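You operate a simulated robot arm through the tools that you are given. There is no shell and no other tool. Be economical: measure what you need, move in short steps, check, and stop when the job is done.

You run a simulated robot arm. Do the job below in one go: nothing can be reset, and whatever is moved stays where it is left.

JOB
Fetch the blue block and set it on the cream bench shelf. Take the oil bottle on the cream bench top and put it away on the wooden drawer bench top. Open the blue stand drawer, take the green arch from the right side of the stand drawer and leave it on top of the blue tape pack on the front half of the low blue table top and shut the drawer again. Put one of the large grey tabs from the grey table top on the short blue board. Open the table drawer, put the spacer block on the grey table top away in the inside of the table drawer, then shut the drawer. Shut the back red door. Do these in any order. Set down upright: oil bottle, green arch.

It is judged by the outcome, as a careful person would: the job done as asked, and still so three seconds after it is handed in. It fails if anything else is knocked over, pushed out of place, dropped, spilled or broken.

ROBOT AND FRAMES
A 7-joint arm with a vacuum gripper on a trunk, on a base that drives. Base frame: it is fixed to the floor where the robot stands at the start and does not move with it; the origin is under the middle of the robot, x ahead of it, y to its left, z up; the surface under the hand at the start is at about z = 0.9. Readings come in m, degrees, newtons and seconds.
Its first joint turns from -149.0 to 149.0 degrees. Places, roughly: back red door [-2.9, 2.2, 0.4]; blue block (6x6x5 cm) [0.5, -0.2, 0.9]; blue stand drawer [-1.2, 1.3, 0.8]; blue tape pack (19x9x4 cm) [0.6, 3.3, 0.7]; cream bench shelf [0.6, 0, 0.3]; green arch [-1.25, 1.25, 0.75]; inside of the table drawer [-2.8, 2.5, 0.8]; large grey tab (5x4x3 cm) [-1.1, 2.9, 0.8]; oil bottle [0.75, 0.25, 1]; short blue board (24x18x3 cm) [-1.5, 2.9, 0.8]; spacer block [-1.25, 3, 0.75]; table drawer [-2.9, 2.5, 0.8]; wooden drawer bench top [-1.3, 5, 0.9]. Payload 1.06 kg.
Tool frame: the origin (TCP) lies in the middle of the cups' lips, and z points out of the cups. The gripper has 1 cup of 0.024 m across, covering 0.024 by 0.024 m (tool x, y); the bellows give 0.008 m. With the vacuum on, a cup seals on a smooth face that it is pressed against (1 to 4 N); it does not hold porous or soft things. The pull reaches 23 N.
Orientation is that of the tool frame in the base frame, as [roll, pitch, yaw] about the fixed x, y, z axes, in that order (R = Rz(yaw) Ry(pitch) Rx(roll)). With the cups facing straight down, the tool's x points along the base's -x, its y along +y and its z along -z.

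CONTROLS
- The arm moves only by the tool drive_tool. Its argument "deltas" is one flat list of numbers, 7 for each row, row after row: the shift along the tool's x, y, z in m, then the turn, a rotation vector about the tool's x, y, z in degrees, then the vacuum: 1 switches it on, 0 off. In form: [dx, dy, dz, rx, ry, rz, vacuum, dx, dy, dz, rx, ry, rz, vacuum, ...]. A call has 1 to 8 rows; each row shifts and turns the commanded pose from where the row before left it, along the tool's axes as they then stand. Rows are played at 5 a second. More than 0.05 m and 8.6 degrees between two rows, or a gripper value outside its range, and nothing of the call is played. A pose out of reach is approached as far as the arm can. The call stops where the force on the tool passes 40 N (or 10 N more than at its start, if that is more) or the arm is blocked; 0.2 s more then pass. The pull builds up within a second once a cup has sealed. Time passes only in rows, and 0.2 s behind the last, so rows that do not move give it time. The reply holds the time, the measured pose of the TCP, the force on the tool along the base axes and the pull of the vacuum, in the units named above and with some noise, with the torque about the TCP (base axes, N m) and any sound that the robot's microphone picked up.
- Cameras (640 x 400 px; columns grow to the right, rows downward): "scene" is now at [-0.0177, 0.2247, 1.5362]; the picture's right is [0.90, -0.44, 0.00], its down [-0.40, -0.81, -0.44] and it looks along [0.19, 0.39, -0.90] (base axes); focal length 214 px, centre (320, 200). "wrist" rides on the gripper at [0.078, 0.019, -0.096] in the tool frame; the picture's right is [-0.24, 0.97, 0.00], its down [-0.71, -0.17, -0.69] and it looks along [-0.67, -0.16, 0.73] (tool axes); focal length 243 px, centre (320, 200). There is no depth. A picture from a camera that has moved, and an enlarged one, comes with that camera's place and axes in the base frame and with its lens.
- snapshot(camera): a new picture of that camera. No time passes.
- slide_trunk(by): slides the trunk up (or, below 0, down) by that many m; the arm and the scene camera ride with it, the base frame stays. It gives what a move gives, with no picture.
- steer(legs): drives the robot by 1 to 6 legs, each [ahead, turn to the left] in m and degrees, along the robot's own axes; the way and the turn of a leg run together, so that a leg with both is an arc; at most 1.5 m and 180 degrees a leg. The arm and the cameras ride along, it lands a little off, and it stops where it bumps. It gives what a move gives.
- head_to(pan, tilt): turns the head with the scene camera to pan (to the left, within 155 degrees either way) and tilt (down, from -29 to 69), counted from straight ahead of the robot. It gives what a move gives.
- inspect(camera, box): a new picture of the part [left, top, right, bottom] of that camera's present view, enlarged. No time passes.
- finish_job(): hands the job in; it is judged then, once.

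Work in short steps. Places have to be worked out from the pictures, the camera data and where the tool is seen: move nearer, look again, correct. Check each grasp and each placing, and mend what went wrong. You have 217 turns and 210 pictures in all, those below and enlarged ones among them. Switch the vacuum off and draw the arm clear of the work before you hand the job in, unless the task says otherwise.

The tools are called after "Request:" by a JSON object that holds its "name" and its "arguments". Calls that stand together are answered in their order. drive_tool: Moves the arm, as the interface text tells. Its arguments: {"type":"object","properties":{"deltas":{"type":"array"}},"required":["deltas"]} The other tools are called the same way: slide_trunk (by) slides the trunk up or down; steer (legs) drives the base; head_to (pan, tilt) turns the head that bears the scene camera; snapshot (camera) takes a picture; inspect (camera, box) takes an enlarged picture of a part of a camera's view; finish_job () hands the job in.

At the start:

```text
clock: 0.0
position: [0.5173, 0.3993, 1.101]
ee_rot: [180.0, 0.0, 180.0]
force: [0.5, 0.1, -0.1]
moment: [-0.02, 0.01, 0.0]
pull: 0.0
trunk travel left (down, up): [-0.625, 0.085]
robot x, y, heading: [0.0008, 0.0016, -0.0]
head pan, tilt: [63.9, 64.1]
```

scene: 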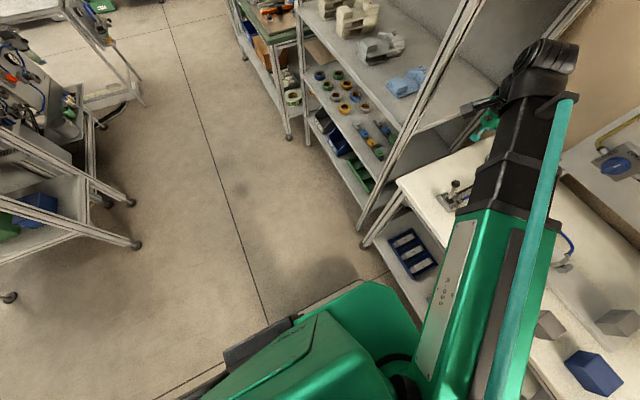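
wrist: 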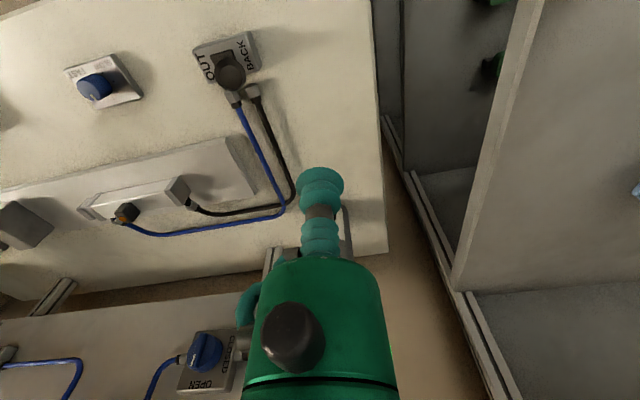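

I start by looking at the cream bench in front with the head.

Request:
{"name": "head_to", "arguments": {"pan": -10, "tilt": 45}}

Request:
{"name": "snapshot", "arguments": {"camera": "scene"}}

```text
clock: 1.5
position: [0.517, 0.3988, 1.1013]
ee_rot: [179.9, 0.0, -179.9]
force: [0.5, -0.4, 0.3]
moment: [-0.03, -0.02, 0.0]
pull: 0.0
trunk travel left (down, up): [-0.625, 0.085]
robot x, y, heading: [0.0025, 0.0017, 0.1]
head pan, tilt: [-10.0, 45.0]
```

```text
207 pictures are left
camera scene: at [0.0352, 0.1552, 1.5603], right [-0.17, -0.98, 0.0], down [-0.7, 0.12, -0.71], along [0.7, -0.12, -0.71], focal length 214 px, centre (320, 200)
```

scene: 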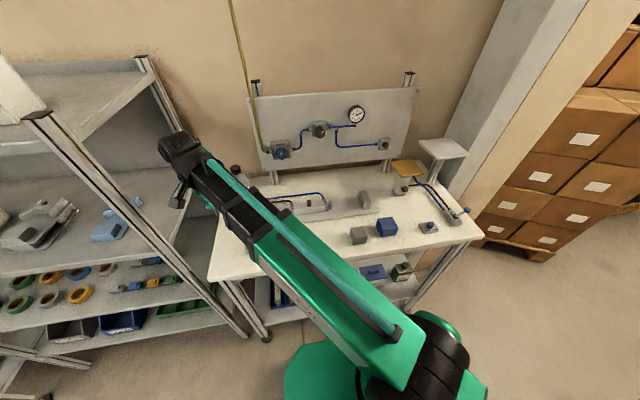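

The bench shows the blue block, grey blocks and panel; I zoom in.

Request:
{"name": "inspect", "arguments": {"camera": "scene", "box": [200, 140, 500, 320]}}

Request:
{"name": "head_to", "arguments": {"pan": 30, "tilt": 40}}

Request:
{"name": "snapshot", "arguments": {"camera": "scene"}}

```text
2.13 times, centred on (350, 230) of scene
camera zoom: at [0.0352, 0.1552, 1.5603], right [-0.17, -0.98, 0.0], down [-0.7, 0.12, -0.71], along [0.7, -0.12, -0.71], focal length 458 px, centre (256, 136)
```

zoom: 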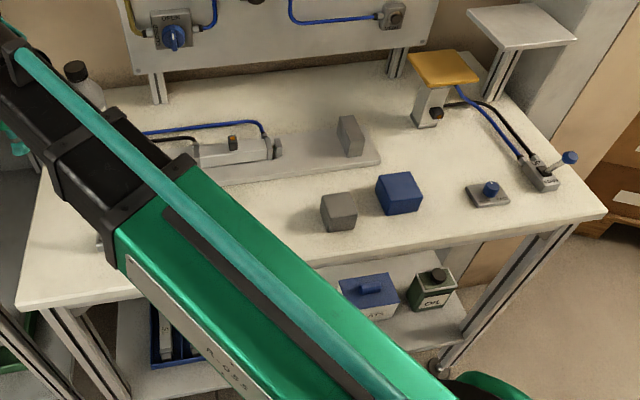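

```text
clock: 2.5
position: [0.5166, 0.3991, 1.0999]
ee_rot: [180.0, 0.1, 180.0]
force: [-0.9, 0.1, 0.8]
moment: [-0.02, 0.0, 0.0]
pull: 0.1
trunk travel left (down, up): [-0.625, 0.085]
robot x, y, heading: [-0.0005, -0.0024, -0.0]
head pan, tilt: [30.0, 40.0]
```

```text
205 pictures are left
camera scene: at [0.0288, 0.2117, 1.5676], right [0.5, -0.87, 0.0], down [-0.56, -0.32, -0.77], along [0.66, 0.38, -0.64], focal length 214 px, centre (320, 200)
```

scene: 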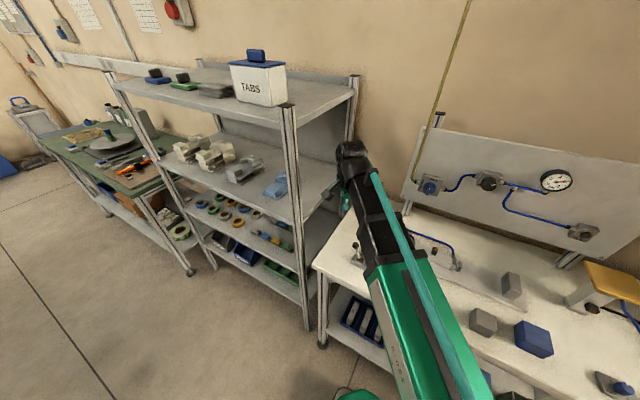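

Block centre is judged near (0.486, -0.168), top z≈0.95. I move the tool over it at height, then look with the wrist.

Request:
{"name": "drive_tool", "arguments": {"deltas": [0, -0.048, 0, 0, 0, 0, 0, 0, -0.048, 0, 0, 0, 0, 0, 0, -0.048, 0, 0, 0, 0, 0, 0, -0.048, 0, 0, 0, 0, 0, 0, -0.048, 0, 0, 0, 0, 0, 0, -0.048, 0, 0, 0, 0, 0, 0, -0.048, 0, 0, 0, 0, 0, 0, -0.048, 0, 0, 0, 0, 0]}}

Request:
{"name": "drive_tool", "arguments": {"deltas": [0.01, -0.048, 0, 0, 0, 0, 0, 0.01, -0.048, 0, 0, 0, 0, 0, 0.01, -0.048, 0, 0, 0, 0, 0, 0, -0.04, 0, 0, 0, 0, 0, 0, 0, 0, 0, 0, 0, 0]}}

Request:
{"name": "snapshot", "arguments": {"camera": "wrist"}}

Request:
{"name": "snapshot", "arguments": {"camera": "scene"}}

```text
clock: 4.3
position: [0.517, 0.0152, 1.0999]
ee_rot: [-180.0, -0.1, 179.9]
force: [0.8, -0.1, 0.2]
moment: [0.02, 0.01, -0.01]
pull: 0.0
trunk travel left (down, up): [-0.625, 0.085]
robot x, y, heading: [-0.0017, 0.0015, -0.2]
head pan, tilt: [30.0, 40.0]
```

```text
clock: 5.5
position: [0.4927, -0.1682, 1.1005]
ee_rot: [-180.0, 0.0, 180.0]
force: [0.3, -0.1, -0.3]
moment: [-0.04, -0.02, -0.03]
pull: 0.0
out of reach, approached as far as the arm can: row 2
trunk travel left (down, up): [-0.625, 0.085]
robot x, y, heading: [-0.0017, 0.0016, -0.1]
head pan, tilt: [30.0, 40.0]
```

```text
204 pictures are left
camera wrist: at [0.4151, -0.1488, 1.197], right [0.23, 0.97, 0.0], down [0.71, -0.17, 0.69], along [0.67, -0.16, -0.73], focal length 243 px, centre (320, 200)
```

wrist: 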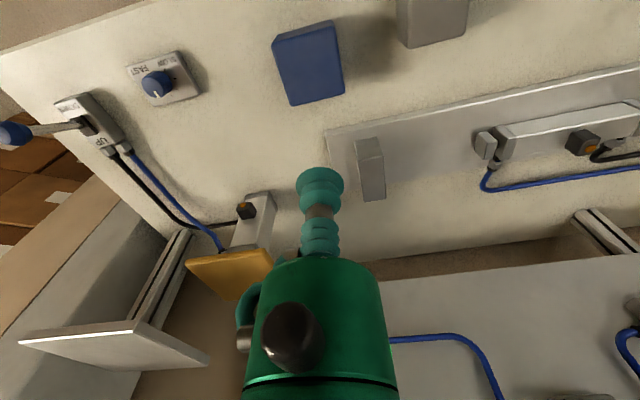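

```text
203 pictures are left
camera scene: at [0.0288, 0.2117, 1.5676], right [0.5, -0.87, 0.0], down [-0.56, -0.32, -0.77], along [0.66, 0.38, -0.64], focal length 214 px, centre (320, 200)
```

scene: 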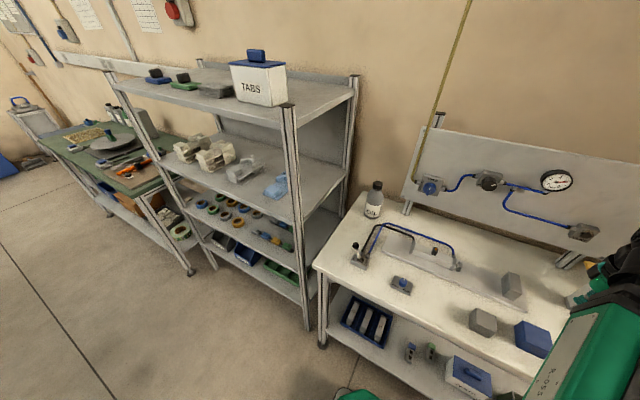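

The block is near (0.478, -0.172), close to the inner reach limit, so I back the base 0.12 m off.

Request:
{"name": "steer", "arguments": {"legs": [[-0.12, 0]]}}

Request:
{"name": "drive_tool", "arguments": {"deltas": [-0.045, 0, 0, 0, 0, 0, 0, -0.045, 0, 0.05, 0, 0, 0, 0, 0, 0, 0.04, 0, 0, 0, 0, 0, 0, 0, 0, 0, 0, 0]}}

Request:
{"name": "snapshot", "arguments": {"camera": "wrist"}}

```text
clock: 6.8
position: [0.3702, -0.1686, 1.1027]
ee_rot: [180.0, -0.1, 179.9]
force: [-0.7, 0.1, -0.5]
moment: [0.0, -0.06, 0.02]
pull: 0.0
trunk travel left (down, up): [-0.625, 0.085]
robot x, y, heading: [-0.1235, 0.001, 0.0]
head pan, tilt: [30.0, 40.0]
```

```text
refused: row 2 steps farther than a row can; nothing moved
```

```text
202 pictures are left
camera wrist: at [0.292, -0.1488, 1.1974], right [0.24, 0.97, 0.0], down [0.71, -0.17, 0.69], along [0.67, -0.16, -0.73], focal length 243 px, centre (320, 200)
```

wrist: 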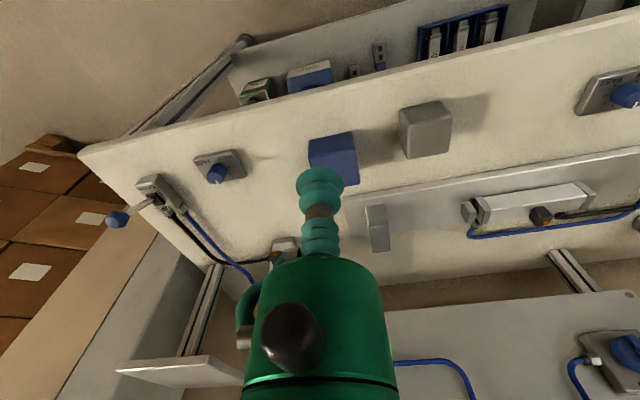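

I step toward (0.48, -0.173) and lower to z≈1.0 for a closer look.

Request:
{"name": "drive_tool", "arguments": {"deltas": [-0.037, 0, 0.03, 0, 0, 0, 0, -0.037, -0.002, 0.03, 0, 0, 0, 0, -0.036, -0.002, 0.03, 0, 0, 0, 0, 0, 0, 0, 0, 0, 0, 0]}}

Request:
{"name": "snapshot", "arguments": {"camera": "wrist"}}

```text
clock: 7.8
position: [0.4824, -0.174, 1.013]
ee_rot: [179.9, 0.0, 180.0]
force: [-0.1, 0.0, 0.9]
moment: [-0.02, 0.01, 0.03]
pull: 0.0
trunk travel left (down, up): [-0.625, 0.085]
robot x, y, heading: [-0.1201, -0.0003, 0.0]
head pan, tilt: [30.0, 40.0]
```

```text
201 pictures are left
camera wrist: at [0.4046, -0.1543, 1.1082], right [0.24, 0.97, 0.0], down [0.71, -0.17, 0.69], along [0.67, -0.16, -0.73], focal length 243 px, centre (320, 200)
```

wrist: 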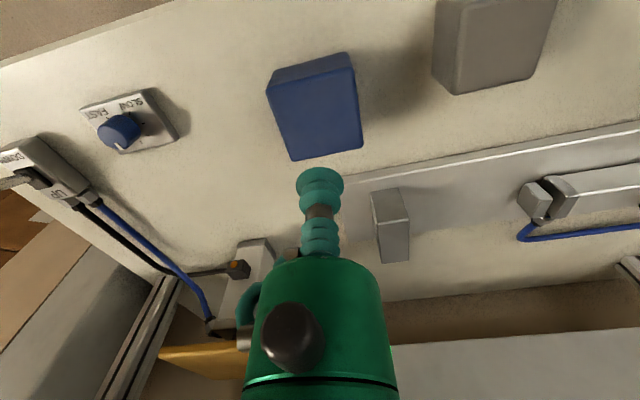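

The cup is right over the block's top. I switch on vacuum and descend in small steps.

Request:
{"name": "drive_tool", "arguments": {"deltas": [0, 0, 0.04, 0, 0, 0, 1, 0, 0, 0.02, 0, 0, 0, 1, 0, 0, 0.008, 0, 0, 0, 1, 0, 0, 0.004, 0, 0, 0, 1, 0, 0, 0.004, 0, 0, 0, 1]}}

```text
clock: 9.0
position: [0.4819, -0.1733, 0.938]
ee_rot: [-179.8, 0.2, 179.9]
force: [8.3, -2.6, 21.4]
moment: [0.06, 0.07, -0.01]
pull: 22.9
trunk travel left (down, up): [-0.625, 0.085]
robot x, y, heading: [-0.1237, 0.0009, -0.1]
head pan, tilt: [30.0, 40.0]
```

Sealed (pull 22.9). I lift the block 0.15 m.

Request:
{"name": "drive_tool", "arguments": {"deltas": [0, 0, -0.01, 0, 0, 0, 1, 0, 0, -0.04, 0, 0, 0, 1, 0, 0, -0.05, 0, 0, 0, 1, 0, 0, -0.05, 0, 0, 0, 1, 0, 0, 0, 0, 0, 0, 1]}}

Request:
{"name": "head_to", "arguments": {"pan": 10, "tilt": 50}}

Request:
{"name": "snapshot", "arguments": {"camera": "scene"}}

```text
clock: 10.2
position: [0.4807, -0.1739, 1.0864]
ee_rot: [-179.9, 0.0, 180.0]
force: [-0.5, 0.3, -1.3]
moment: [-0.04, 0.02, -0.02]
pull: 23.0
trunk travel left (down, up): [-0.625, 0.085]
robot x, y, heading: [-0.1201, 0.0024, -0.1]
head pan, tilt: [30.0, 40.0]
```

```text
clock: 11.0
position: [0.4798, -0.1724, 1.0863]
ee_rot: [-179.9, -0.1, 179.8]
force: [0.5, 0.4, -1.3]
moment: [0.01, 0.01, 0.0]
pull: 23.1
trunk travel left (down, up): [-0.625, 0.085]
robot x, y, heading: [-0.1246, 0.0024, -0.1]
head pan, tilt: [10.0, 50.0]
```

```text
200 pictures are left
camera scene: at [-0.0908, 0.1826, 1.5534], right [0.17, -0.98, 0.0], down [-0.75, -0.13, -0.64], along [0.63, 0.11, -0.77], focal length 214 px, centre (320, 200)
```

scene: 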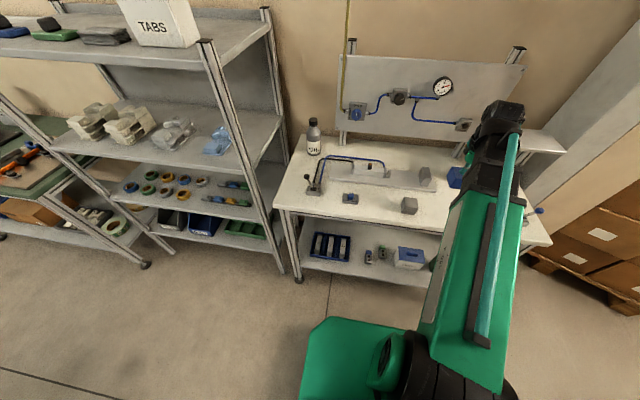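

Block held. Free shelf spot appears near (0.45, 0.06). I back off clear of the bench before lowering.

Request:
{"name": "steer", "arguments": {"legs": [[-0.42, 0]]}}

Request:
{"name": "drive_tool", "arguments": {"deltas": [0, 0.045, 0, 0, 0, 0, 1, 0, 0.045, 0, 0, 0, 0, 1, 0, 0.045, 0, 0, 0, 0, 1, 0, 0.045, 0, 0, 0, 0, 1, 0, 0.045, 0, 0, 0, 0, 1]}}

Request:
{"name": "slide_trunk", "arguments": {"by": -0.6}}

Request:
{"name": "head_to", "arguments": {"pan": 25, "tilt": 20}}

Request:
{"name": "snapshot", "arguments": {"camera": "wrist"}}

Request:
{"name": "snapshot", "arguments": {"camera": "scene"}}

```text
clock: 13.1
position: [0.2553, -0.1235, 1.0864]
ee_rot: [179.9, -0.1, -176.5]
force: [0.3, -0.5, -3.0]
moment: [0.02, 0.0, -0.03]
pull: 22.8
trunk travel left (down, up): [-0.625, 0.085]
robot x, y, heading: [-0.3603, 0.0394, 7.5]
head pan, tilt: [10.0, 50.0]
stopped in leg 1: the robot was blocked; the commanded pose is now the measured one
```

```text
clock: 14.3
position: [0.237, 0.1065, 1.0853]
ee_rot: [180.0, 0.0, -176.4]
force: [-0.5, -0.2, -0.9]
moment: [-0.01, 0.0, -0.01]
pull: 22.9
trunk travel left (down, up): [-0.625, 0.085]
robot x, y, heading: [-0.3569, 0.0367, 7.6]
head pan, tilt: [10.0, 50.0]
```

```text
refused: -0.6 is not a number from -0.4 to 0.4
```

```text
clock: 15.2
position: [0.236, 0.1056, 1.0854]
ee_rot: [-180.0, 0.0, -176.5]
force: [-0.3, 0.3, -1.9]
moment: [0.01, 0.0, -0.01]
pull: 22.8
trunk travel left (down, up): [-0.625, 0.085]
robot x, y, heading: [-0.3615, 0.0398, 7.4]
head pan, tilt: [25.0, 20.0]
```

```text
199 pictures are left
camera wrist: at [0.1576, 0.1202, 1.1812], right [0.17, 0.98, 0.0], down [0.72, -0.13, 0.69], along [0.67, -0.12, -0.73], focal length 243 px, centre (320, 200)
```

wrist: 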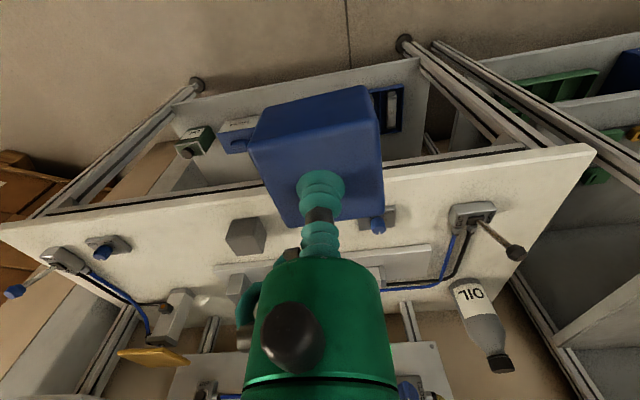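

```text
198 pictures are left
camera scene: at [-0.3463, 0.2514, 1.5989], right [0.54, -0.84, 0.0], down [-0.29, -0.18, -0.94], along [0.79, 0.51, -0.34], focal length 214 px, centre (320, 200)
```

scene: 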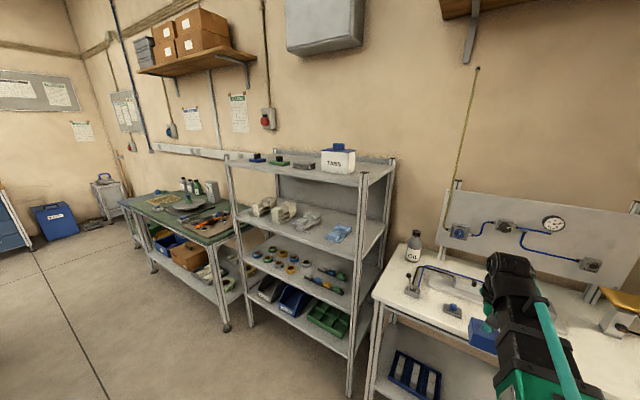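

The base bumped something behind at the right. I look around behind to see it.

Request:
{"name": "head_to", "arguments": {"pan": 150, "tilt": 50}}

Request:
{"name": "snapshot", "arguments": {"camera": "scene"}}

Request:
{"name": "head_to", "arguments": {"pan": -140, "tilt": 50}}

Request:
{"name": "snapshot", "arguments": {"camera": "scene"}}

```text
clock: 17.3
position: [0.237, 0.1044, 1.0847]
ee_rot: [179.9, 0.0, -176.5]
force: [-0.3, 0.1, -2.0]
moment: [-0.01, 0.01, 0.03]
pull: 22.9
trunk travel left (down, up): [-0.625, 0.085]
robot x, y, heading: [-0.3571, 0.0411, 7.7]
head pan, tilt: [150.0, 50.0]
```

```text
197 pictures are left
camera scene: at [-0.4959, 0.2307, 1.5534], right [0.38, 0.92, 0.0], down [0.71, -0.29, -0.64], along [-0.59, 0.25, -0.77], focal length 214 px, centre (320, 200)
```

scene: 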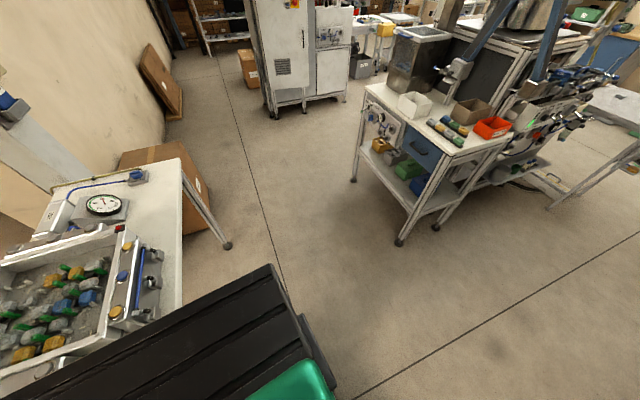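

```text
clock: 21.2
position: [0.2383, 0.1055, 1.086]
ee_rot: [179.9, 0.0, -176.5]
force: [-0.5, -0.6, -1.5]
moment: [-0.01, 0.01, 0.02]
pull: 22.9
trunk travel left (down, up): [-0.625, 0.085]
robot x, y, heading: [-0.3607, 0.0437, 7.3]
head pan, tilt: [-140.0, 50.0]
```

```text
196 pictures are left
camera scene: at [-0.4767, 0.1444, 1.5534], right [-0.74, 0.67, 0.0], down [0.52, 0.57, -0.64], along [-0.43, -0.47, -0.77], focal length 214 px, centre (320, 200)
```

scene: 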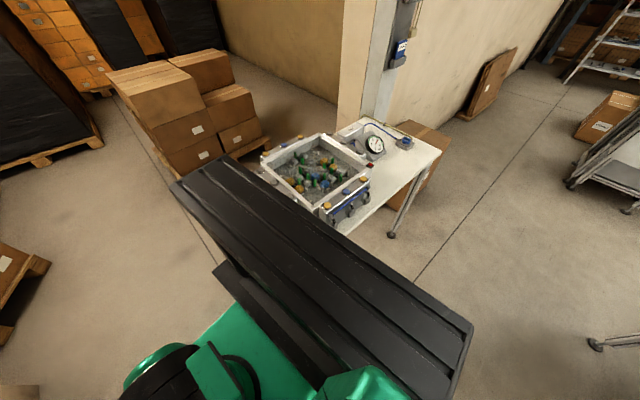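

A test-rig bench stands behind at right; nothing seems displaced. The tool (x 0.237) is clear of the bench edge, so I lower the trunk here.

Request:
{"name": "slide_trunk", "arguments": {"by": -0.3}}

Request:
{"name": "slide_trunk", "arguments": {"by": -0.3}}

Request:
{"name": "head_to", "arguments": {"pan": 10, "tilt": 35}}

Request:
{"name": "snapshot", "arguments": {"camera": "wrist"}}

Request:
{"name": "snapshot", "arguments": {"camera": "scene"}}

```text
clock: 24.2
position: [0.237, 0.1054, 0.7858]
ee_rot: [-180.0, 0.0, -176.4]
force: [-0.2, -0.8, -2.2]
moment: [0.01, -0.03, 0.01]
pull: 23.2
trunk travel left (down, up): [-0.325, 0.385]
robot x, y, heading: [-0.3572, 0.0361, 7.6]
head pan, tilt: [-140.0, 50.0]
```

```text
clock: 27.2
position: [0.2363, 0.1067, 0.4845]
ee_rot: [180.0, 0.0, -176.4]
force: [-0.4, -0.1, -2.5]
moment: [-0.01, -0.03, 0.03]
pull: 22.8
trunk travel left (down, up): [-0.025, 0.685]
robot x, y, heading: [-0.3573, 0.0411, 7.2]
head pan, tilt: [-140.0, 50.0]
```

```text
clock: 29.6
position: [0.2367, 0.106, 0.4857]
ee_rot: [180.0, 0.1, -176.5]
force: [0.2, -0.4, -2.3]
moment: [-0.03, -0.02, -0.04]
pull: 22.9
trunk travel left (down, up): [-0.025, 0.685]
robot x, y, heading: [-0.3608, 0.0435, 7.5]
head pan, tilt: [10.0, 35.0]
```

```text
195 pictures are left
camera wrist: at [0.1576, 0.1204, 0.5812], right [0.17, 0.98, 0.0], down [0.72, -0.13, 0.69], along [0.67, -0.12, -0.73], focal length 243 px, centre (320, 200)
```

wrist: 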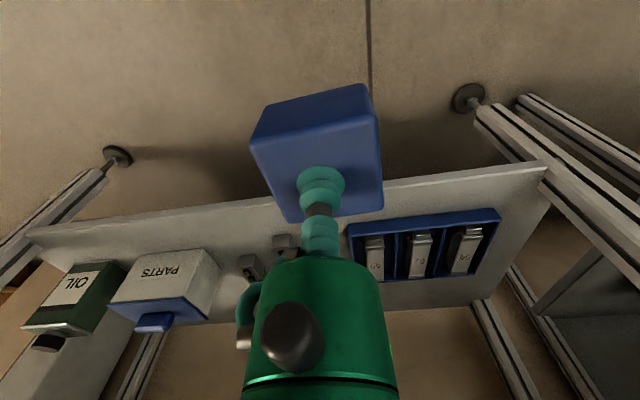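

```text
194 pictures are left
camera scene: at [-0.3408, 0.2278, 0.9751], right [0.3, -0.95, 0.0], down [-0.55, -0.17, -0.82], along [0.78, 0.25, -0.57], focal length 214 px, centre (320, 200)
```

scene: 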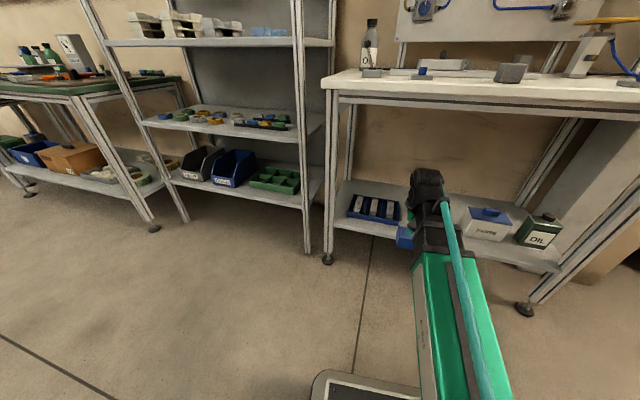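

Shelf gap centre at (0.465, 0.062): front edge x≈0.415, tray from y 0.109, small item up to y 0.014. I move in at z 0.485.

Request:
{"name": "drive_tool", "arguments": {"deltas": [-0.045, -0.0116, 0, 0, 0, 0, 1, -0.045, -0.0116, 0, 0, 0, 0, 1, -0.045, -0.0116, 0, 0, 0, 0, 1, -0.045, -0.0116, 0, 0, 0, 0, 1, -0.045, -0.0116, 0, 0, 0, 0, 1, 0, 0, 0, 0, 0, 0, 1]}}

Request:
{"name": "snapshot", "arguments": {"camera": "wrist"}}

Request:
{"name": "snapshot", "arguments": {"camera": "scene"}}

```text
clock: 31.0
position: [0.4663, 0.0608, 0.4875]
ee_rot: [180.0, 0.0, -176.4]
force: [0.8, 1.1, -1.6]
moment: [-0.02, 0.0, 0.0]
pull: 22.6
trunk travel left (down, up): [-0.025, 0.685]
robot x, y, heading: [-0.356, 0.0405, 7.6]
head pan, tilt: [10.0, 35.0]
```

```text
193 pictures are left
camera wrist: at [0.3861, 0.0758, 0.5824], right [0.17, 0.98, 0.0], down [0.72, -0.13, 0.69], along [0.67, -0.12, -0.73], focal length 243 px, centre (320, 200)
```

wrist: 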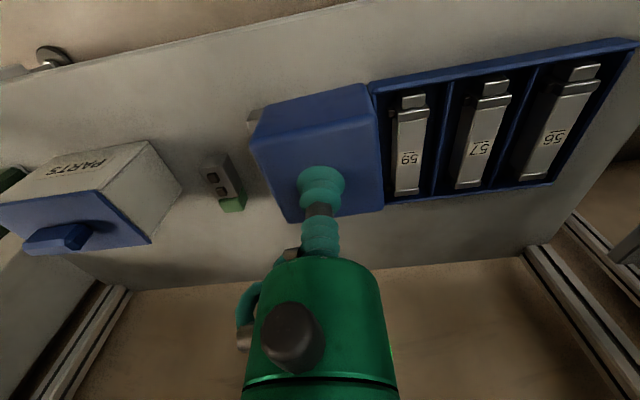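

```text
192 pictures are left
camera scene: at [-0.3408, 0.2278, 0.9751], right [0.3, -0.95, 0.0], down [-0.55, -0.17, -0.82], along [0.78, 0.25, -0.57], focal length 214 px, centre (320, 200)
```

scene: 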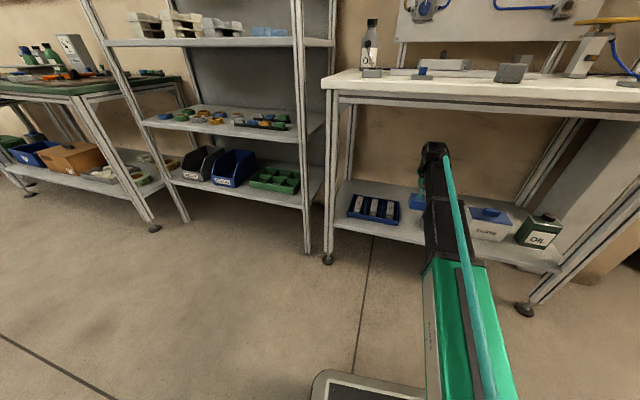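

Gap looks right. I shift slightly forward/left and descend toward the shelf, stopping on contact.

Request:
{"name": "drive_tool", "arguments": {"deltas": [0.005, 0.003, 0.03, 0, 0, 0, 1, 0, 0, 0.04, 0, 0, 0, 1, 0, 0, 0.03, 0, 0, 0, 1, 0, 0, 0.01, 0, 0, 0, 1, 0, 0, 0.005, 0, 0, 0, 1]}}

Request:
{"name": "snapshot", "arguments": {"camera": "wrist"}}

```text
clock: 32.2
position: [0.46, 0.0666, 0.3712]
ee_rot: [180.0, 0.1, -176.3]
force: [0.3, 0.9, -1.3]
moment: [0.0, -0.02, 0.03]
pull: 23.7
trunk travel left (down, up): [-0.025, 0.685]
robot x, y, heading: [-0.3571, 0.0399, 7.6]
head pan, tilt: [10.0, 35.0]
```

```text
191 pictures are left
camera wrist: at [0.3808, 0.0803, 0.4667], right [0.17, 0.98, 0.0], down [0.72, -0.13, 0.68], along [0.67, -0.12, -0.73], focal length 243 px, centre (320, 200)
```

wrist: 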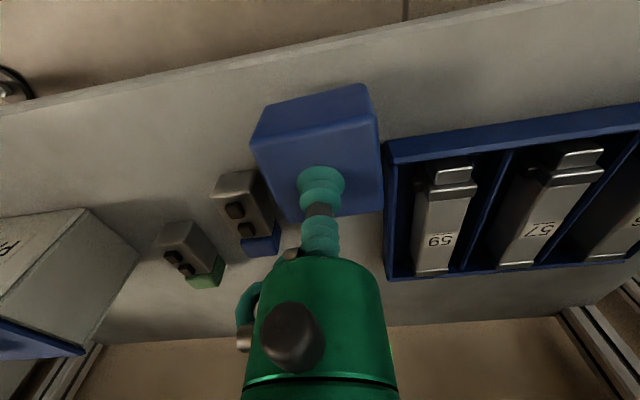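

Clear on both sides. I continue down to contact.

Request:
{"name": "drive_tool", "arguments": {"deltas": [0, 0, 0.008, 0, 0, 0, 1, 0, 0, 0.006, 0, 0, 0, 1, 0, 0, 0.004, 0, 0, 0, 1, 0, 0, 0.003, 0, 0, 0, 1]}}

```text
clock: 33.2
position: [0.4614, 0.0655, 0.3486]
ee_rot: [-179.9, 0.0, -176.5]
force: [0.3, -0.1, -1.4]
moment: [0.02, -0.02, 0.01]
pull: 23.4
trunk travel left (down, up): [-0.025, 0.685]
robot x, y, heading: [-0.3577, 0.0422, 7.6]
head pan, tilt: [10.0, 35.0]
```

No contact yet; continue in smaller steps.

Request:
{"name": "drive_tool", "arguments": {"deltas": [0, 0, 0.003, 0, 0, 0, 1, 0, 0, 0.003, 0, 0, 0, 1, 0, 0, 0.003, 0, 0, 0, 1]}}

Request:
{"name": "snapshot", "arguments": {"camera": "wrist"}}

```text
clock: 34.0
position: [0.4603, 0.0656, 0.3424]
ee_rot: [180.0, 0.2, -176.4]
force: [5.1, 4.5, 17.8]
moment: [-0.13, 0.04, 0.04]
pull: 23.2
trunk travel left (down, up): [-0.025, 0.685]
robot x, y, heading: [-0.3549, 0.0402, 7.7]
head pan, tilt: [10.0, 35.0]
```

```text
190 pictures are left
camera wrist: at [0.3802, 0.0805, 0.4379], right [0.17, 0.98, 0.0], down [0.72, -0.13, 0.69], along [0.68, -0.12, -0.73], focal length 243 px, centre (320, 200)
```

wrist: 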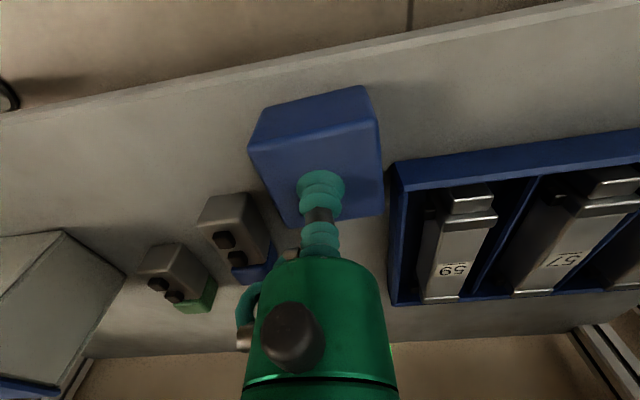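

Contact (17.8 N). I release the vacuum, wait for it to drop, then retreat up and back.

Request:
{"name": "drive_tool", "arguments": {"deltas": [0, 0, -0.002, 0, 0, 0, 0, 0, 0, 0, 0, 0, 0, 0, 0, 0, 0, 0, 0, 0, 0, 0, 0, 0, 0, 0, 0, 0, 0, 0, -0.01, 0, 0, 0, 0, 0, 0, -0.04, 0, 0, 0, 0]}}

Request:
{"name": "snapshot", "arguments": {"camera": "wrist"}}

```text
clock: 35.4
position: [0.4601, 0.0659, 0.3925]
ee_rot: [180.0, 0.0, -176.5]
force: [0.6, -0.6, -0.2]
moment: [0.0, 0.02, 0.03]
pull: 0.0
trunk travel left (down, up): [-0.025, 0.685]
robot x, y, heading: [-0.3557, 0.0442, 7.5]
head pan, tilt: [10.0, 35.0]
```

```text
189 pictures are left
camera wrist: at [0.3809, 0.0795, 0.4881], right [0.17, 0.98, 0.0], down [0.72, -0.13, 0.68], along [0.67, -0.12, -0.73], focal length 243 px, centre (320, 200)
```

wrist: 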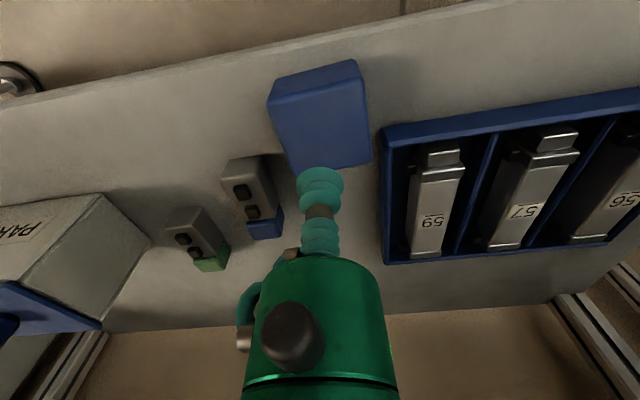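

Block stands on the shelf. I raise a bit, pull back out from under the bench and raise the trunk.

Request:
{"name": "drive_tool", "arguments": {"deltas": [0, 0, -0.04, 0, 0, 0, 0, 0.045, 0, -0.02, 0, 0, 0, 0, 0.045, 0, 0, 0, 0, 0, 0, 0.045, 0, 0, 0, 0, 0, 0, 0.045, 0, 0, 0, 0, 0, 0, 0.045, 0, 0, 0, 0, 0, 0, 0.03, 0, 0, 0, 0, 0, 0]}}

Request:
{"name": "slide_trunk", "arguments": {"by": 0.4}}

Request:
{"name": "slide_trunk", "arguments": {"by": 0.285}}

Request:
{"name": "snapshot", "arguments": {"camera": "wrist"}}

Request:
{"name": "snapshot", "arguments": {"camera": "scene"}}

```text
clock: 37.0
position: [0.2045, 0.0484, 0.4525]
ee_rot: [180.0, 0.0, -176.5]
force: [-0.4, -0.3, 0.3]
moment: [0.01, 0.02, 0.01]
pull: 0.0
trunk travel left (down, up): [-0.025, 0.685]
robot x, y, heading: [-0.3566, 0.0383, 7.4]
head pan, tilt: [10.0, 35.0]
```

```text
clock: 40.8
position: [0.2049, 0.0492, 0.8534]
ee_rot: [180.0, 0.0, -176.4]
force: [0.3, 0.1, 0.4]
moment: [0.01, 0.01, 0.01]
pull: 0.0
trunk travel left (down, up): [-0.425, 0.285]
robot x, y, heading: [-0.3593, 0.0402, 7.5]
head pan, tilt: [10.0, 35.0]
```

```text
clock: 43.7
position: [0.2052, 0.0499, 1.139]
ee_rot: [180.0, -0.1, -176.3]
force: [-0.1, 0.5, 0.5]
moment: [0.01, 0.02, 0.02]
pull: 0.0
trunk travel left (down, up): [-0.71, 0.0]
robot x, y, heading: [-0.3558, 0.0443, 7.6]
head pan, tilt: [10.0, 35.0]
```

```text
188 pictures are left
camera wrist: at [0.1251, 0.0642, 1.2342], right [0.17, 0.98, 0.0], down [0.72, -0.13, 0.69], along [0.67, -0.12, -0.73], focal length 243 px, centre (320, 200)
```

wrist: 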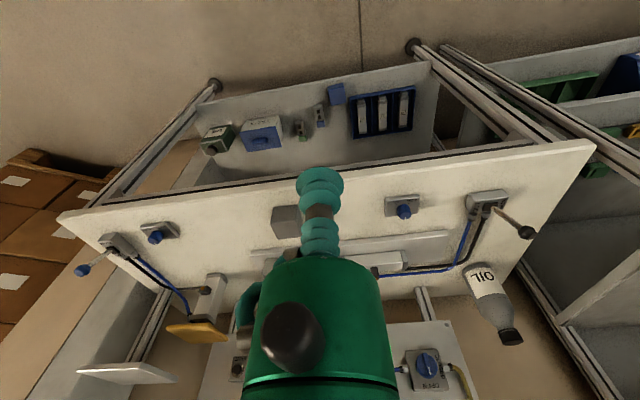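

```text
187 pictures are left
camera scene: at [-0.3409, 0.2279, 1.6601], right [0.3, -0.95, 0.0], down [-0.55, -0.17, -0.82], along [0.78, 0.25, -0.57], focal length 214 px, centre (320, 200)
```

scene: 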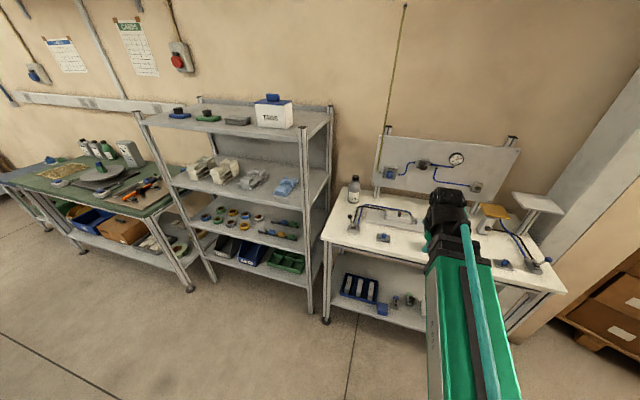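

Bottle base estimated at (0.74, 0.366), cap top ≈1.065. I drive 0.3 m ahead and extend toward it at z≈1.14+.

Request:
{"name": "steer", "arguments": {"legs": [[0.3, 0]]}}

Request:
{"name": "drive_tool", "arguments": {"deltas": [0, 0.045, -0.02, 0, 0, 0, 0, 0, 0.045, -0.02, 0, 0, 0, 0, 0, 0.045, 0, 0, 0, 0, 0, 0, 0.045, 0, 0, 0, 0, 0, 0, 0.045, 0, 0, 0, 0, 0, 0, 0.03, 0, 0, 0, 0, 0]}}

Request:
{"name": "snapshot", "arguments": {"camera": "wrist"}}

Request:
{"name": "snapshot", "arguments": {"camera": "scene"}}

```text
clock: 45.8
position: [0.5057, 0.088, 1.1379]
ee_rot: [-180.0, 0.1, -176.4]
force: [-0.2, -0.8, -0.2]
moment: [0.01, 0.0, -0.03]
pull: 0.1
trunk travel left (down, up): [-0.71, 0.0]
robot x, y, heading: [-0.0556, 0.0779, 7.8]
head pan, tilt: [10.0, 35.0]
```

```text
clock: 47.2
position: [0.4907, 0.3469, 1.1786]
ee_rot: [-180.0, 0.1, -176.4]
force: [0.0, 0.3, -0.2]
moment: [0.0, 0.0, 0.0]
pull: 0.0
trunk travel left (down, up): [-0.71, 0.0]
robot x, y, heading: [-0.0557, 0.0752, 7.5]
head pan, tilt: [10.0, 35.0]
```

```text
186 pictures are left
camera wrist: at [0.412, 0.3611, 1.2741], right [0.17, 0.98, 0.0], down [0.72, -0.13, 0.69], along [0.67, -0.12, -0.73], focal length 243 px, centre (320, 200)
```

wrist: 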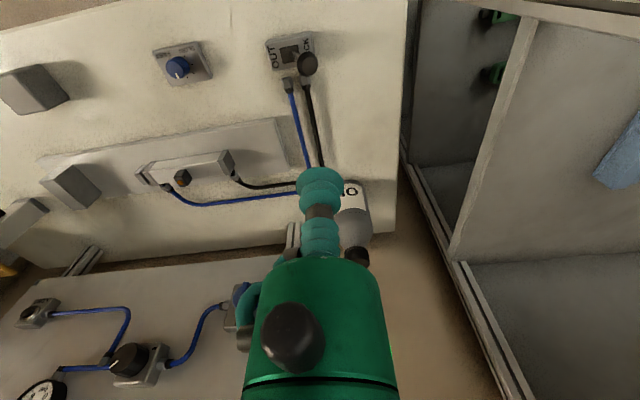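

```text
185 pictures are left
camera scene: at [-0.0398, 0.2684, 1.6601], right [0.3, -0.95, 0.0], down [-0.55, -0.17, -0.82], along [0.78, 0.25, -0.57], focal length 214 px, centre (320, 200)
```

scene: 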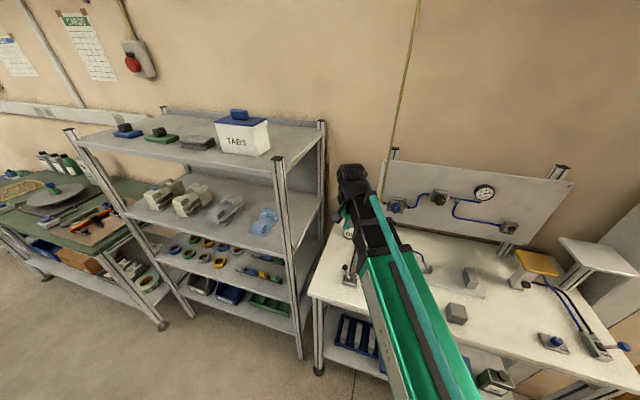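

I move closer above, at z 1.18, to (0.67, 0.362), and look again.

Request:
{"name": "drive_tool", "arguments": {"deltas": [-0.045, 0.001, 0, 0, 0, 0, 0, -0.045, 0.001, 0, 0, 0, 0, 0, -0.045, 0.001, 0, 0, 0, 0, 0, -0.045, 0.001, 0, 0, 0, 0, 0, 0, 0, 0, 0, 0, 0, 0]}}

Request:
{"name": "snapshot", "arguments": {"camera": "wrist"}}

```text
clock: 48.4
position: [0.669, 0.3593, 1.181]
ee_rot: [180.0, 0.0, -176.4]
force: [-0.2, 0.5, -0.2]
moment: [-0.03, 0.0, 0.0]
pull: 0.1
trunk travel left (down, up): [-0.71, 0.0]
robot x, y, heading: [-0.0577, 0.0787, 7.5]
head pan, tilt: [10.0, 35.0]
```

```text
184 pictures are left
camera wrist: at [0.5889, 0.3744, 1.2765], right [0.17, 0.98, 0.0], down [0.72, -0.13, 0.69], along [0.68, -0.12, -0.73], focal length 243 px, centre (320, 200)
```

wrist: 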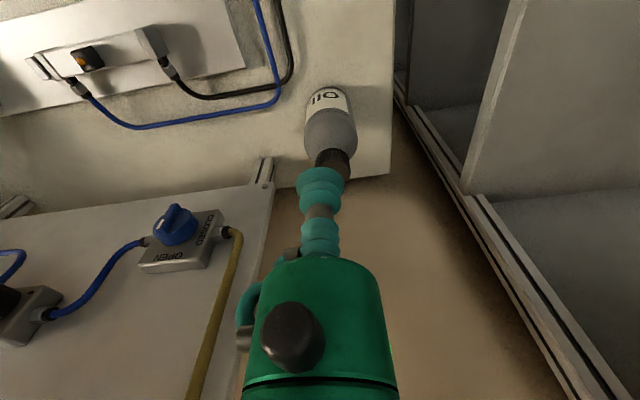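

Cap estimated at (0.746, 0.361, ~1.055). I centre above it and lower to z≈1.10.

Request:
{"name": "drive_tool", "arguments": {"deltas": [-0.039, -0.002, 0, 0, 0, 0, 0, -0.038, -0.001, 0, 0, 0, 0, 0, 0, 0, 0.04, 0, 0, 0, 0, 0, 0, 0, 0.04, 0, 0, 0, 0, 0, 0, 0, 0, 0, 0, 0]}}

Request:
{"name": "inspect", "arguments": {"camera": "wrist", "box": [220, 40, 420, 240]}}

```text
refused: deltas must hold 7 numbers for each row
```

```text
2.00 times, centred on (320, 140) of wrist
camera zoom: at [0.5889, 0.3744, 1.2765], right [0.17, 0.98, 0.0], down [0.72, -0.13, 0.69], along [0.68, -0.12, -0.73], focal length 485 px, centre (320, 320)
```

zoom: 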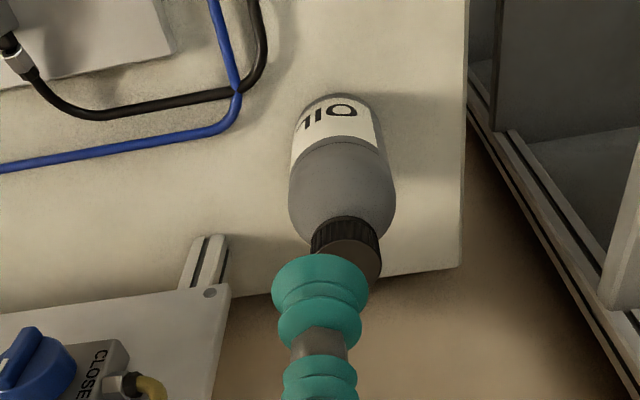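

I resend the move with a corrected target (0.749, 0.363).

Request:
{"name": "drive_tool", "arguments": {"deltas": [-0.04, -0.001, 0, 0, 0, 0, 0, -0.04, 0, 0, 0, 0, 0, 0, 0, 0, 0.03, 0, 0, 0, 0, 0, 0, 0.03, 0, 0, 0, 0, 0, 0, 0, 0, 0, 0, 0]}}

Request:
{"name": "inspect", "arguments": {"camera": "wrist", "box": [220, 40, 420, 240]}}

```text
clock: 49.6
position: [0.7483, 0.3618, 1.1167]
ee_rot: [179.9, 0.0, -176.4]
force: [0.2, 0.5, 0.2]
moment: [-0.02, 0.02, 0.02]
pull: 0.1
trunk travel left (down, up): [-0.71, 0.0]
robot x, y, heading: [-0.0615, 0.0818, 7.6]
head pan, tilt: [10.0, 35.0]
```

```text
2.00 times, centred on (320, 140) of wrist
camera zoom: at [0.6693, 0.3777, 1.2131], right [0.17, 0.98, 0.0], down [0.72, -0.13, 0.69], along [0.68, -0.12, -0.73], focal length 485 px, centre (320, 320)
```

zoom: 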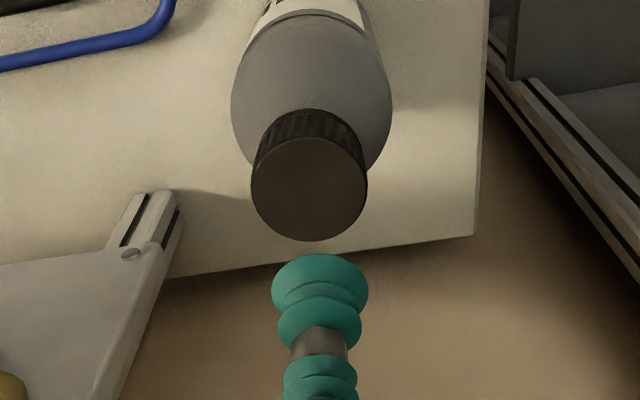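

Cap centre ≈ (0.750, 0.360), 4 cm wide; aligned. I descend with vacuum on.

Request:
{"name": "drive_tool", "arguments": {"deltas": [-0.001, -0.001, 0.03, 0, 0, 0, 1, 0, 0, 0.015, 0, 0, 0, 1, 0, 0, 0.006, 0, 0, 0, 1, 0, 0, 0.004, 0, 0, 0, 1, 0, 0, 0.003, 0, 0, 0, 1]}}

```text
clock: 50.8
position: [0.7497, 0.3605, 1.0616]
ee_rot: [180.0, 0.0, -176.4]
force: [5.0, -0.8, 21.5]
moment: [0.01, 0.02, -0.02]
pull: 22.7
trunk travel left (down, up): [-0.71, 0.0]
robot x, y, heading: [-0.0569, 0.0766, 7.8]
head pan, tilt: [10.0, 35.0]
```

Sealed. Lift slowly.

Request:
{"name": "drive_tool", "arguments": {"deltas": [0, 0, -0.01, 0, 0, 0, 1, 0, 0, -0.03, 0, 0, 0, 1, 0, 0, -0.04, 0, 0, 0, 1, 0, 0, -0.04, 0, 0, 0, 1, 0.045, 0, -0.02, 0, 0, 0, 1, 0.045, 0, 0, 0, 0, 0, 1, 0.045, 0, 0, 0, 0, 0, 1, 0.045, 0, 0, 0, 0, 0, 1]}}

Request:
{"name": "snapshot", "arguments": {"camera": "wrist"}}

```text
clock: 52.6
position: [0.5709, 0.3497, 1.1999]
ee_rot: [-179.9, 0.1, -176.4]
force: [-0.1, -1.0, -3.4]
moment: [0.0, -0.07, -0.02]
pull: 23.1
trunk travel left (down, up): [-0.71, 0.0]
robot x, y, heading: [-0.057, 0.0809, 7.7]
head pan, tilt: [10.0, 35.0]
```

```text
181 pictures are left
camera wrist: at [0.4913, 0.3643, 1.2952], right [0.17, 0.98, 0.0], down [0.72, -0.13, 0.69], along [0.68, -0.12, -0.73], focal length 243 px, centre (320, 200)
```

wrist: 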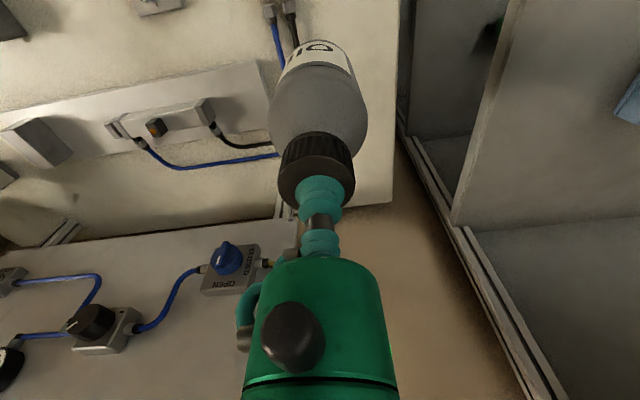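

Bottle held. I back up 0.2 m and turn left 82° to face along +y, then look ahead.

Request:
{"name": "steer", "arguments": {"legs": [[-0.2, 0], [0, 82]]}}

Request:
{"name": "head_to", "arguments": {"pan": 0, "tilt": 15}}

Request:
{"name": "snapshot", "arguments": {"camera": "scene"}}

Request:
{"name": "head_to", "arguments": {"pan": 50, "tilt": 25}}

Request:
{"name": "snapshot", "arguments": {"camera": "scene"}}

```text
clock: 57.6
position: [-0.4297, 0.7144, 1.1997]
ee_rot: [180.0, -0.1, -94.5]
force: [-0.6, 0.4, -3.3]
moment: [0.07, -0.01, 0.01]
pull: 22.9
trunk travel left (down, up): [-0.71, 0.0]
robot x, y, heading: [-0.2541, 0.0549, 89.8]
head pan, tilt: [10.0, 35.0]
```

```text
clock: 58.5
position: [-0.4293, 0.7142, 1.198]
ee_rot: [-180.0, 0.1, -94.5]
force: [0.1, 0.5, -3.1]
moment: [0.02, 0.0, -0.02]
pull: 22.9
trunk travel left (down, up): [-0.71, 0.0]
robot x, y, heading: [-0.2525, 0.0547, 89.2]
head pan, tilt: [0.0, 15.0]
```

```text
180 pictures are left
camera scene: at [-0.4215, 0.1027, 1.692], right [1.0, -0.01, 0.0], down [0.0, -0.26, -0.97], along [0.01, 0.97, -0.26], focal length 214 px, centre (320, 200)
```

scene: 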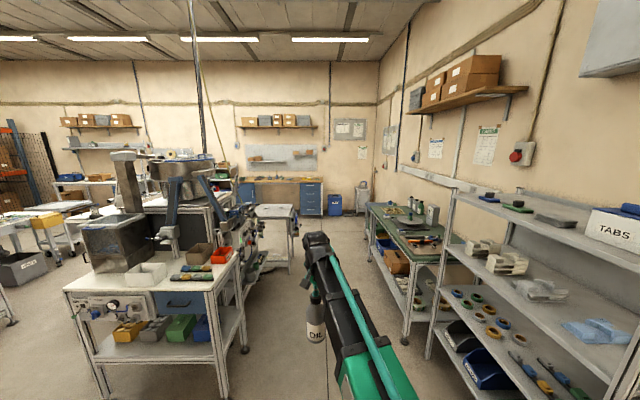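

```text
clock: 59.6
position: [-0.4303, 0.7139, 1.1996]
ee_rot: [180.0, 0.0, -94.5]
force: [-0.3, -0.3, -2.9]
moment: [0.06, -0.03, -0.02]
pull: 23.0
trunk travel left (down, up): [-0.71, 0.0]
robot x, y, heading: [-0.2524, 0.0553, 89.8]
head pan, tilt: [50.0, 25.0]
```

```text
179 pictures are left
camera scene: at [-0.4923, 0.0692, 1.6759], right [0.65, 0.76, 0.0], down [0.32, -0.28, -0.91], along [-0.69, 0.59, -0.42], focal length 214 px, centre (320, 200)
```

scene: 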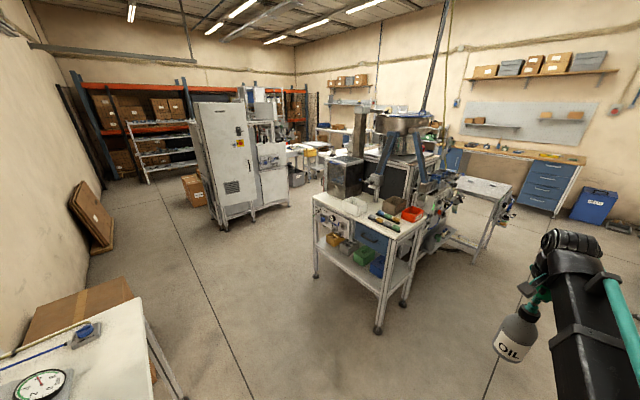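

Path along +y is clear at x≈-0.25. I drive 2×1.4 m ahead and look.

Request:
{"name": "steer", "arguments": {"legs": [[1.4, 0], [1.4, 0]]}}

Request:
{"name": "head_to", "arguments": {"pan": 10, "tilt": 30}}

Request:
{"name": "snapshot", "arguments": {"camera": "scene"}}

```text
clock: 73.2
position: [-0.3897, 3.5072, 1.1988]
ee_rot: [-179.9, 0.0, -94.5]
force: [-0.2, -1.2, -3.7]
moment: [0.06, 0.0, -0.02]
pull: 22.7
trunk travel left (down, up): [-0.71, 0.0]
robot x, y, heading: [-0.2098, 2.844, 89.4]
head pan, tilt: [50.0, 25.0]
```

```text
clock: 74.2
position: [-0.3904, 3.5073, 1.1985]
ee_rot: [180.0, 0.1, -94.6]
force: [-0.9, -0.9, -4.4]
moment: [0.05, -0.03, -0.02]
pull: 22.7
trunk travel left (down, up): [-0.71, 0.0]
robot x, y, heading: [-0.2091, 2.8457, 89.5]
head pan, tilt: [10.0, 30.0]
```

```text
178 pictures are left
camera scene: at [-0.3964, 2.8911, 1.6679], right [0.99, 0.17, 0.0], down [0.08, -0.49, -0.87], along [-0.14, 0.85, -0.5], focal length 214 px, centre (320, 200)
```

scene: 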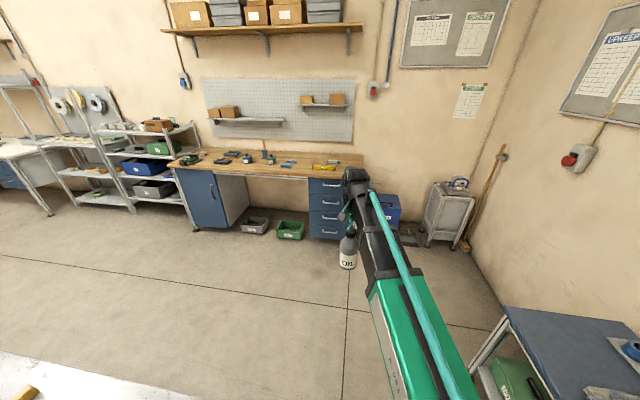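

The wooden bench's front edge is near y≈4.57, top right end x≈-0.45. I drive 0.9 m nearer and look again.

Request:
{"name": "steer", "arguments": {"legs": [[0.9, 0]]}}

Request:
{"name": "head_to", "arguments": {"pan": 10, "tilt": 38}}

Request:
{"name": "snapshot", "arguments": {"camera": "scene"}}

Request:
{"name": "snapshot", "arguments": {"camera": "wrist"}}

```text
clock: 79.0
position: [-0.3809, 4.4068, 1.1992]
ee_rot: [-180.0, -0.1, -94.6]
force: [0.4, 0.2, -3.4]
moment: [0.04, 0.01, -0.02]
pull: 23.4
trunk travel left (down, up): [-0.71, 0.0]
robot x, y, heading: [-0.2028, 3.7431, 89.7]
head pan, tilt: [10.0, 30.0]
```

```text
clock: 79.7
position: [-0.382, 4.4071, 1.1993]
ee_rot: [-180.0, 0.0, -94.5]
force: [0.0, 0.7, -3.3]
moment: [0.08, 0.0, 0.02]
pull: 22.3
trunk travel left (down, up): [-0.71, 0.0]
robot x, y, heading: [-0.2007, 3.7493, 89.3]
head pan, tilt: [10.0, 38.0]
```

```text
177 pictures are left
camera scene: at [-0.3875, 3.7873, 1.6556], right [0.99, 0.16, 0.0], down [0.1, -0.61, -0.79], along [-0.13, 0.78, -0.62], focal length 214 px, centre (320, 200)
```

scene: 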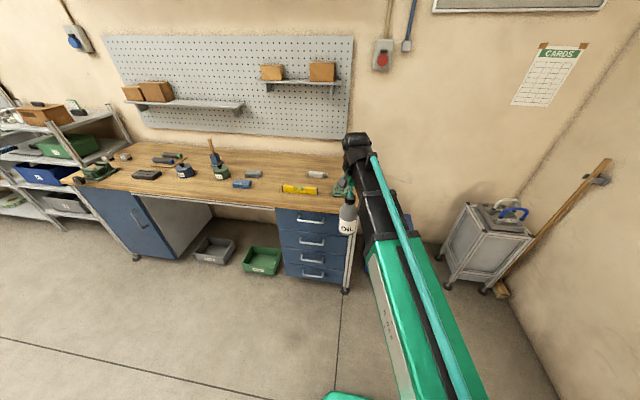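

```text
176 pictures are left
camera wrist: at [-0.4065, 4.3312, 1.2948], right [-0.95, 0.31, 0.0], down [0.23, 0.69, 0.69], along [0.21, 0.65, -0.73], focal length 243 px, centre (320, 200)
```

wrist: 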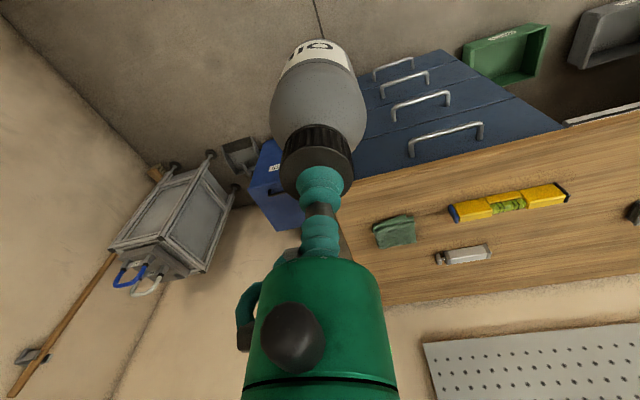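

Free spot at about (-0.535, 4.76) between cloth and level, near the front. I drive 0.2 m ahead and move the bottle above that spot.

Request:
{"name": "steer", "arguments": {"legs": [[0.2, 0]]}}

Request:
{"name": "snapshot", "arguments": {"camera": "wrist"}}

```text
clock: 81.3
position: [-0.3775, 4.6076, 1.1976]
ee_rot: [-179.9, -0.1, -94.6]
force: [-0.6, 0.9, -3.5]
moment: [0.03, 0.0, 0.01]
pull: 22.8
trunk travel left (down, up): [-0.71, 0.0]
robot x, y, heading: [-0.2006, 3.9423, 89.3]
head pan, tilt: [10.0, 38.0]
```

```text
175 pictures are left
camera wrist: at [-0.4035, 4.5319, 1.2943], right [-0.95, 0.31, 0.0], down [0.23, 0.69, 0.68], along [0.21, 0.65, -0.73], focal length 243 px, centre (320, 200)
```

wrist: 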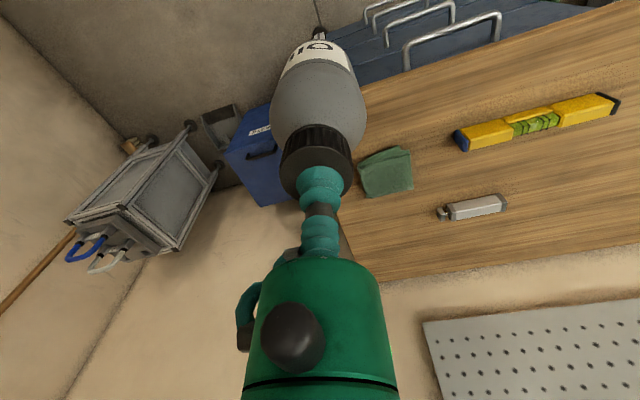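

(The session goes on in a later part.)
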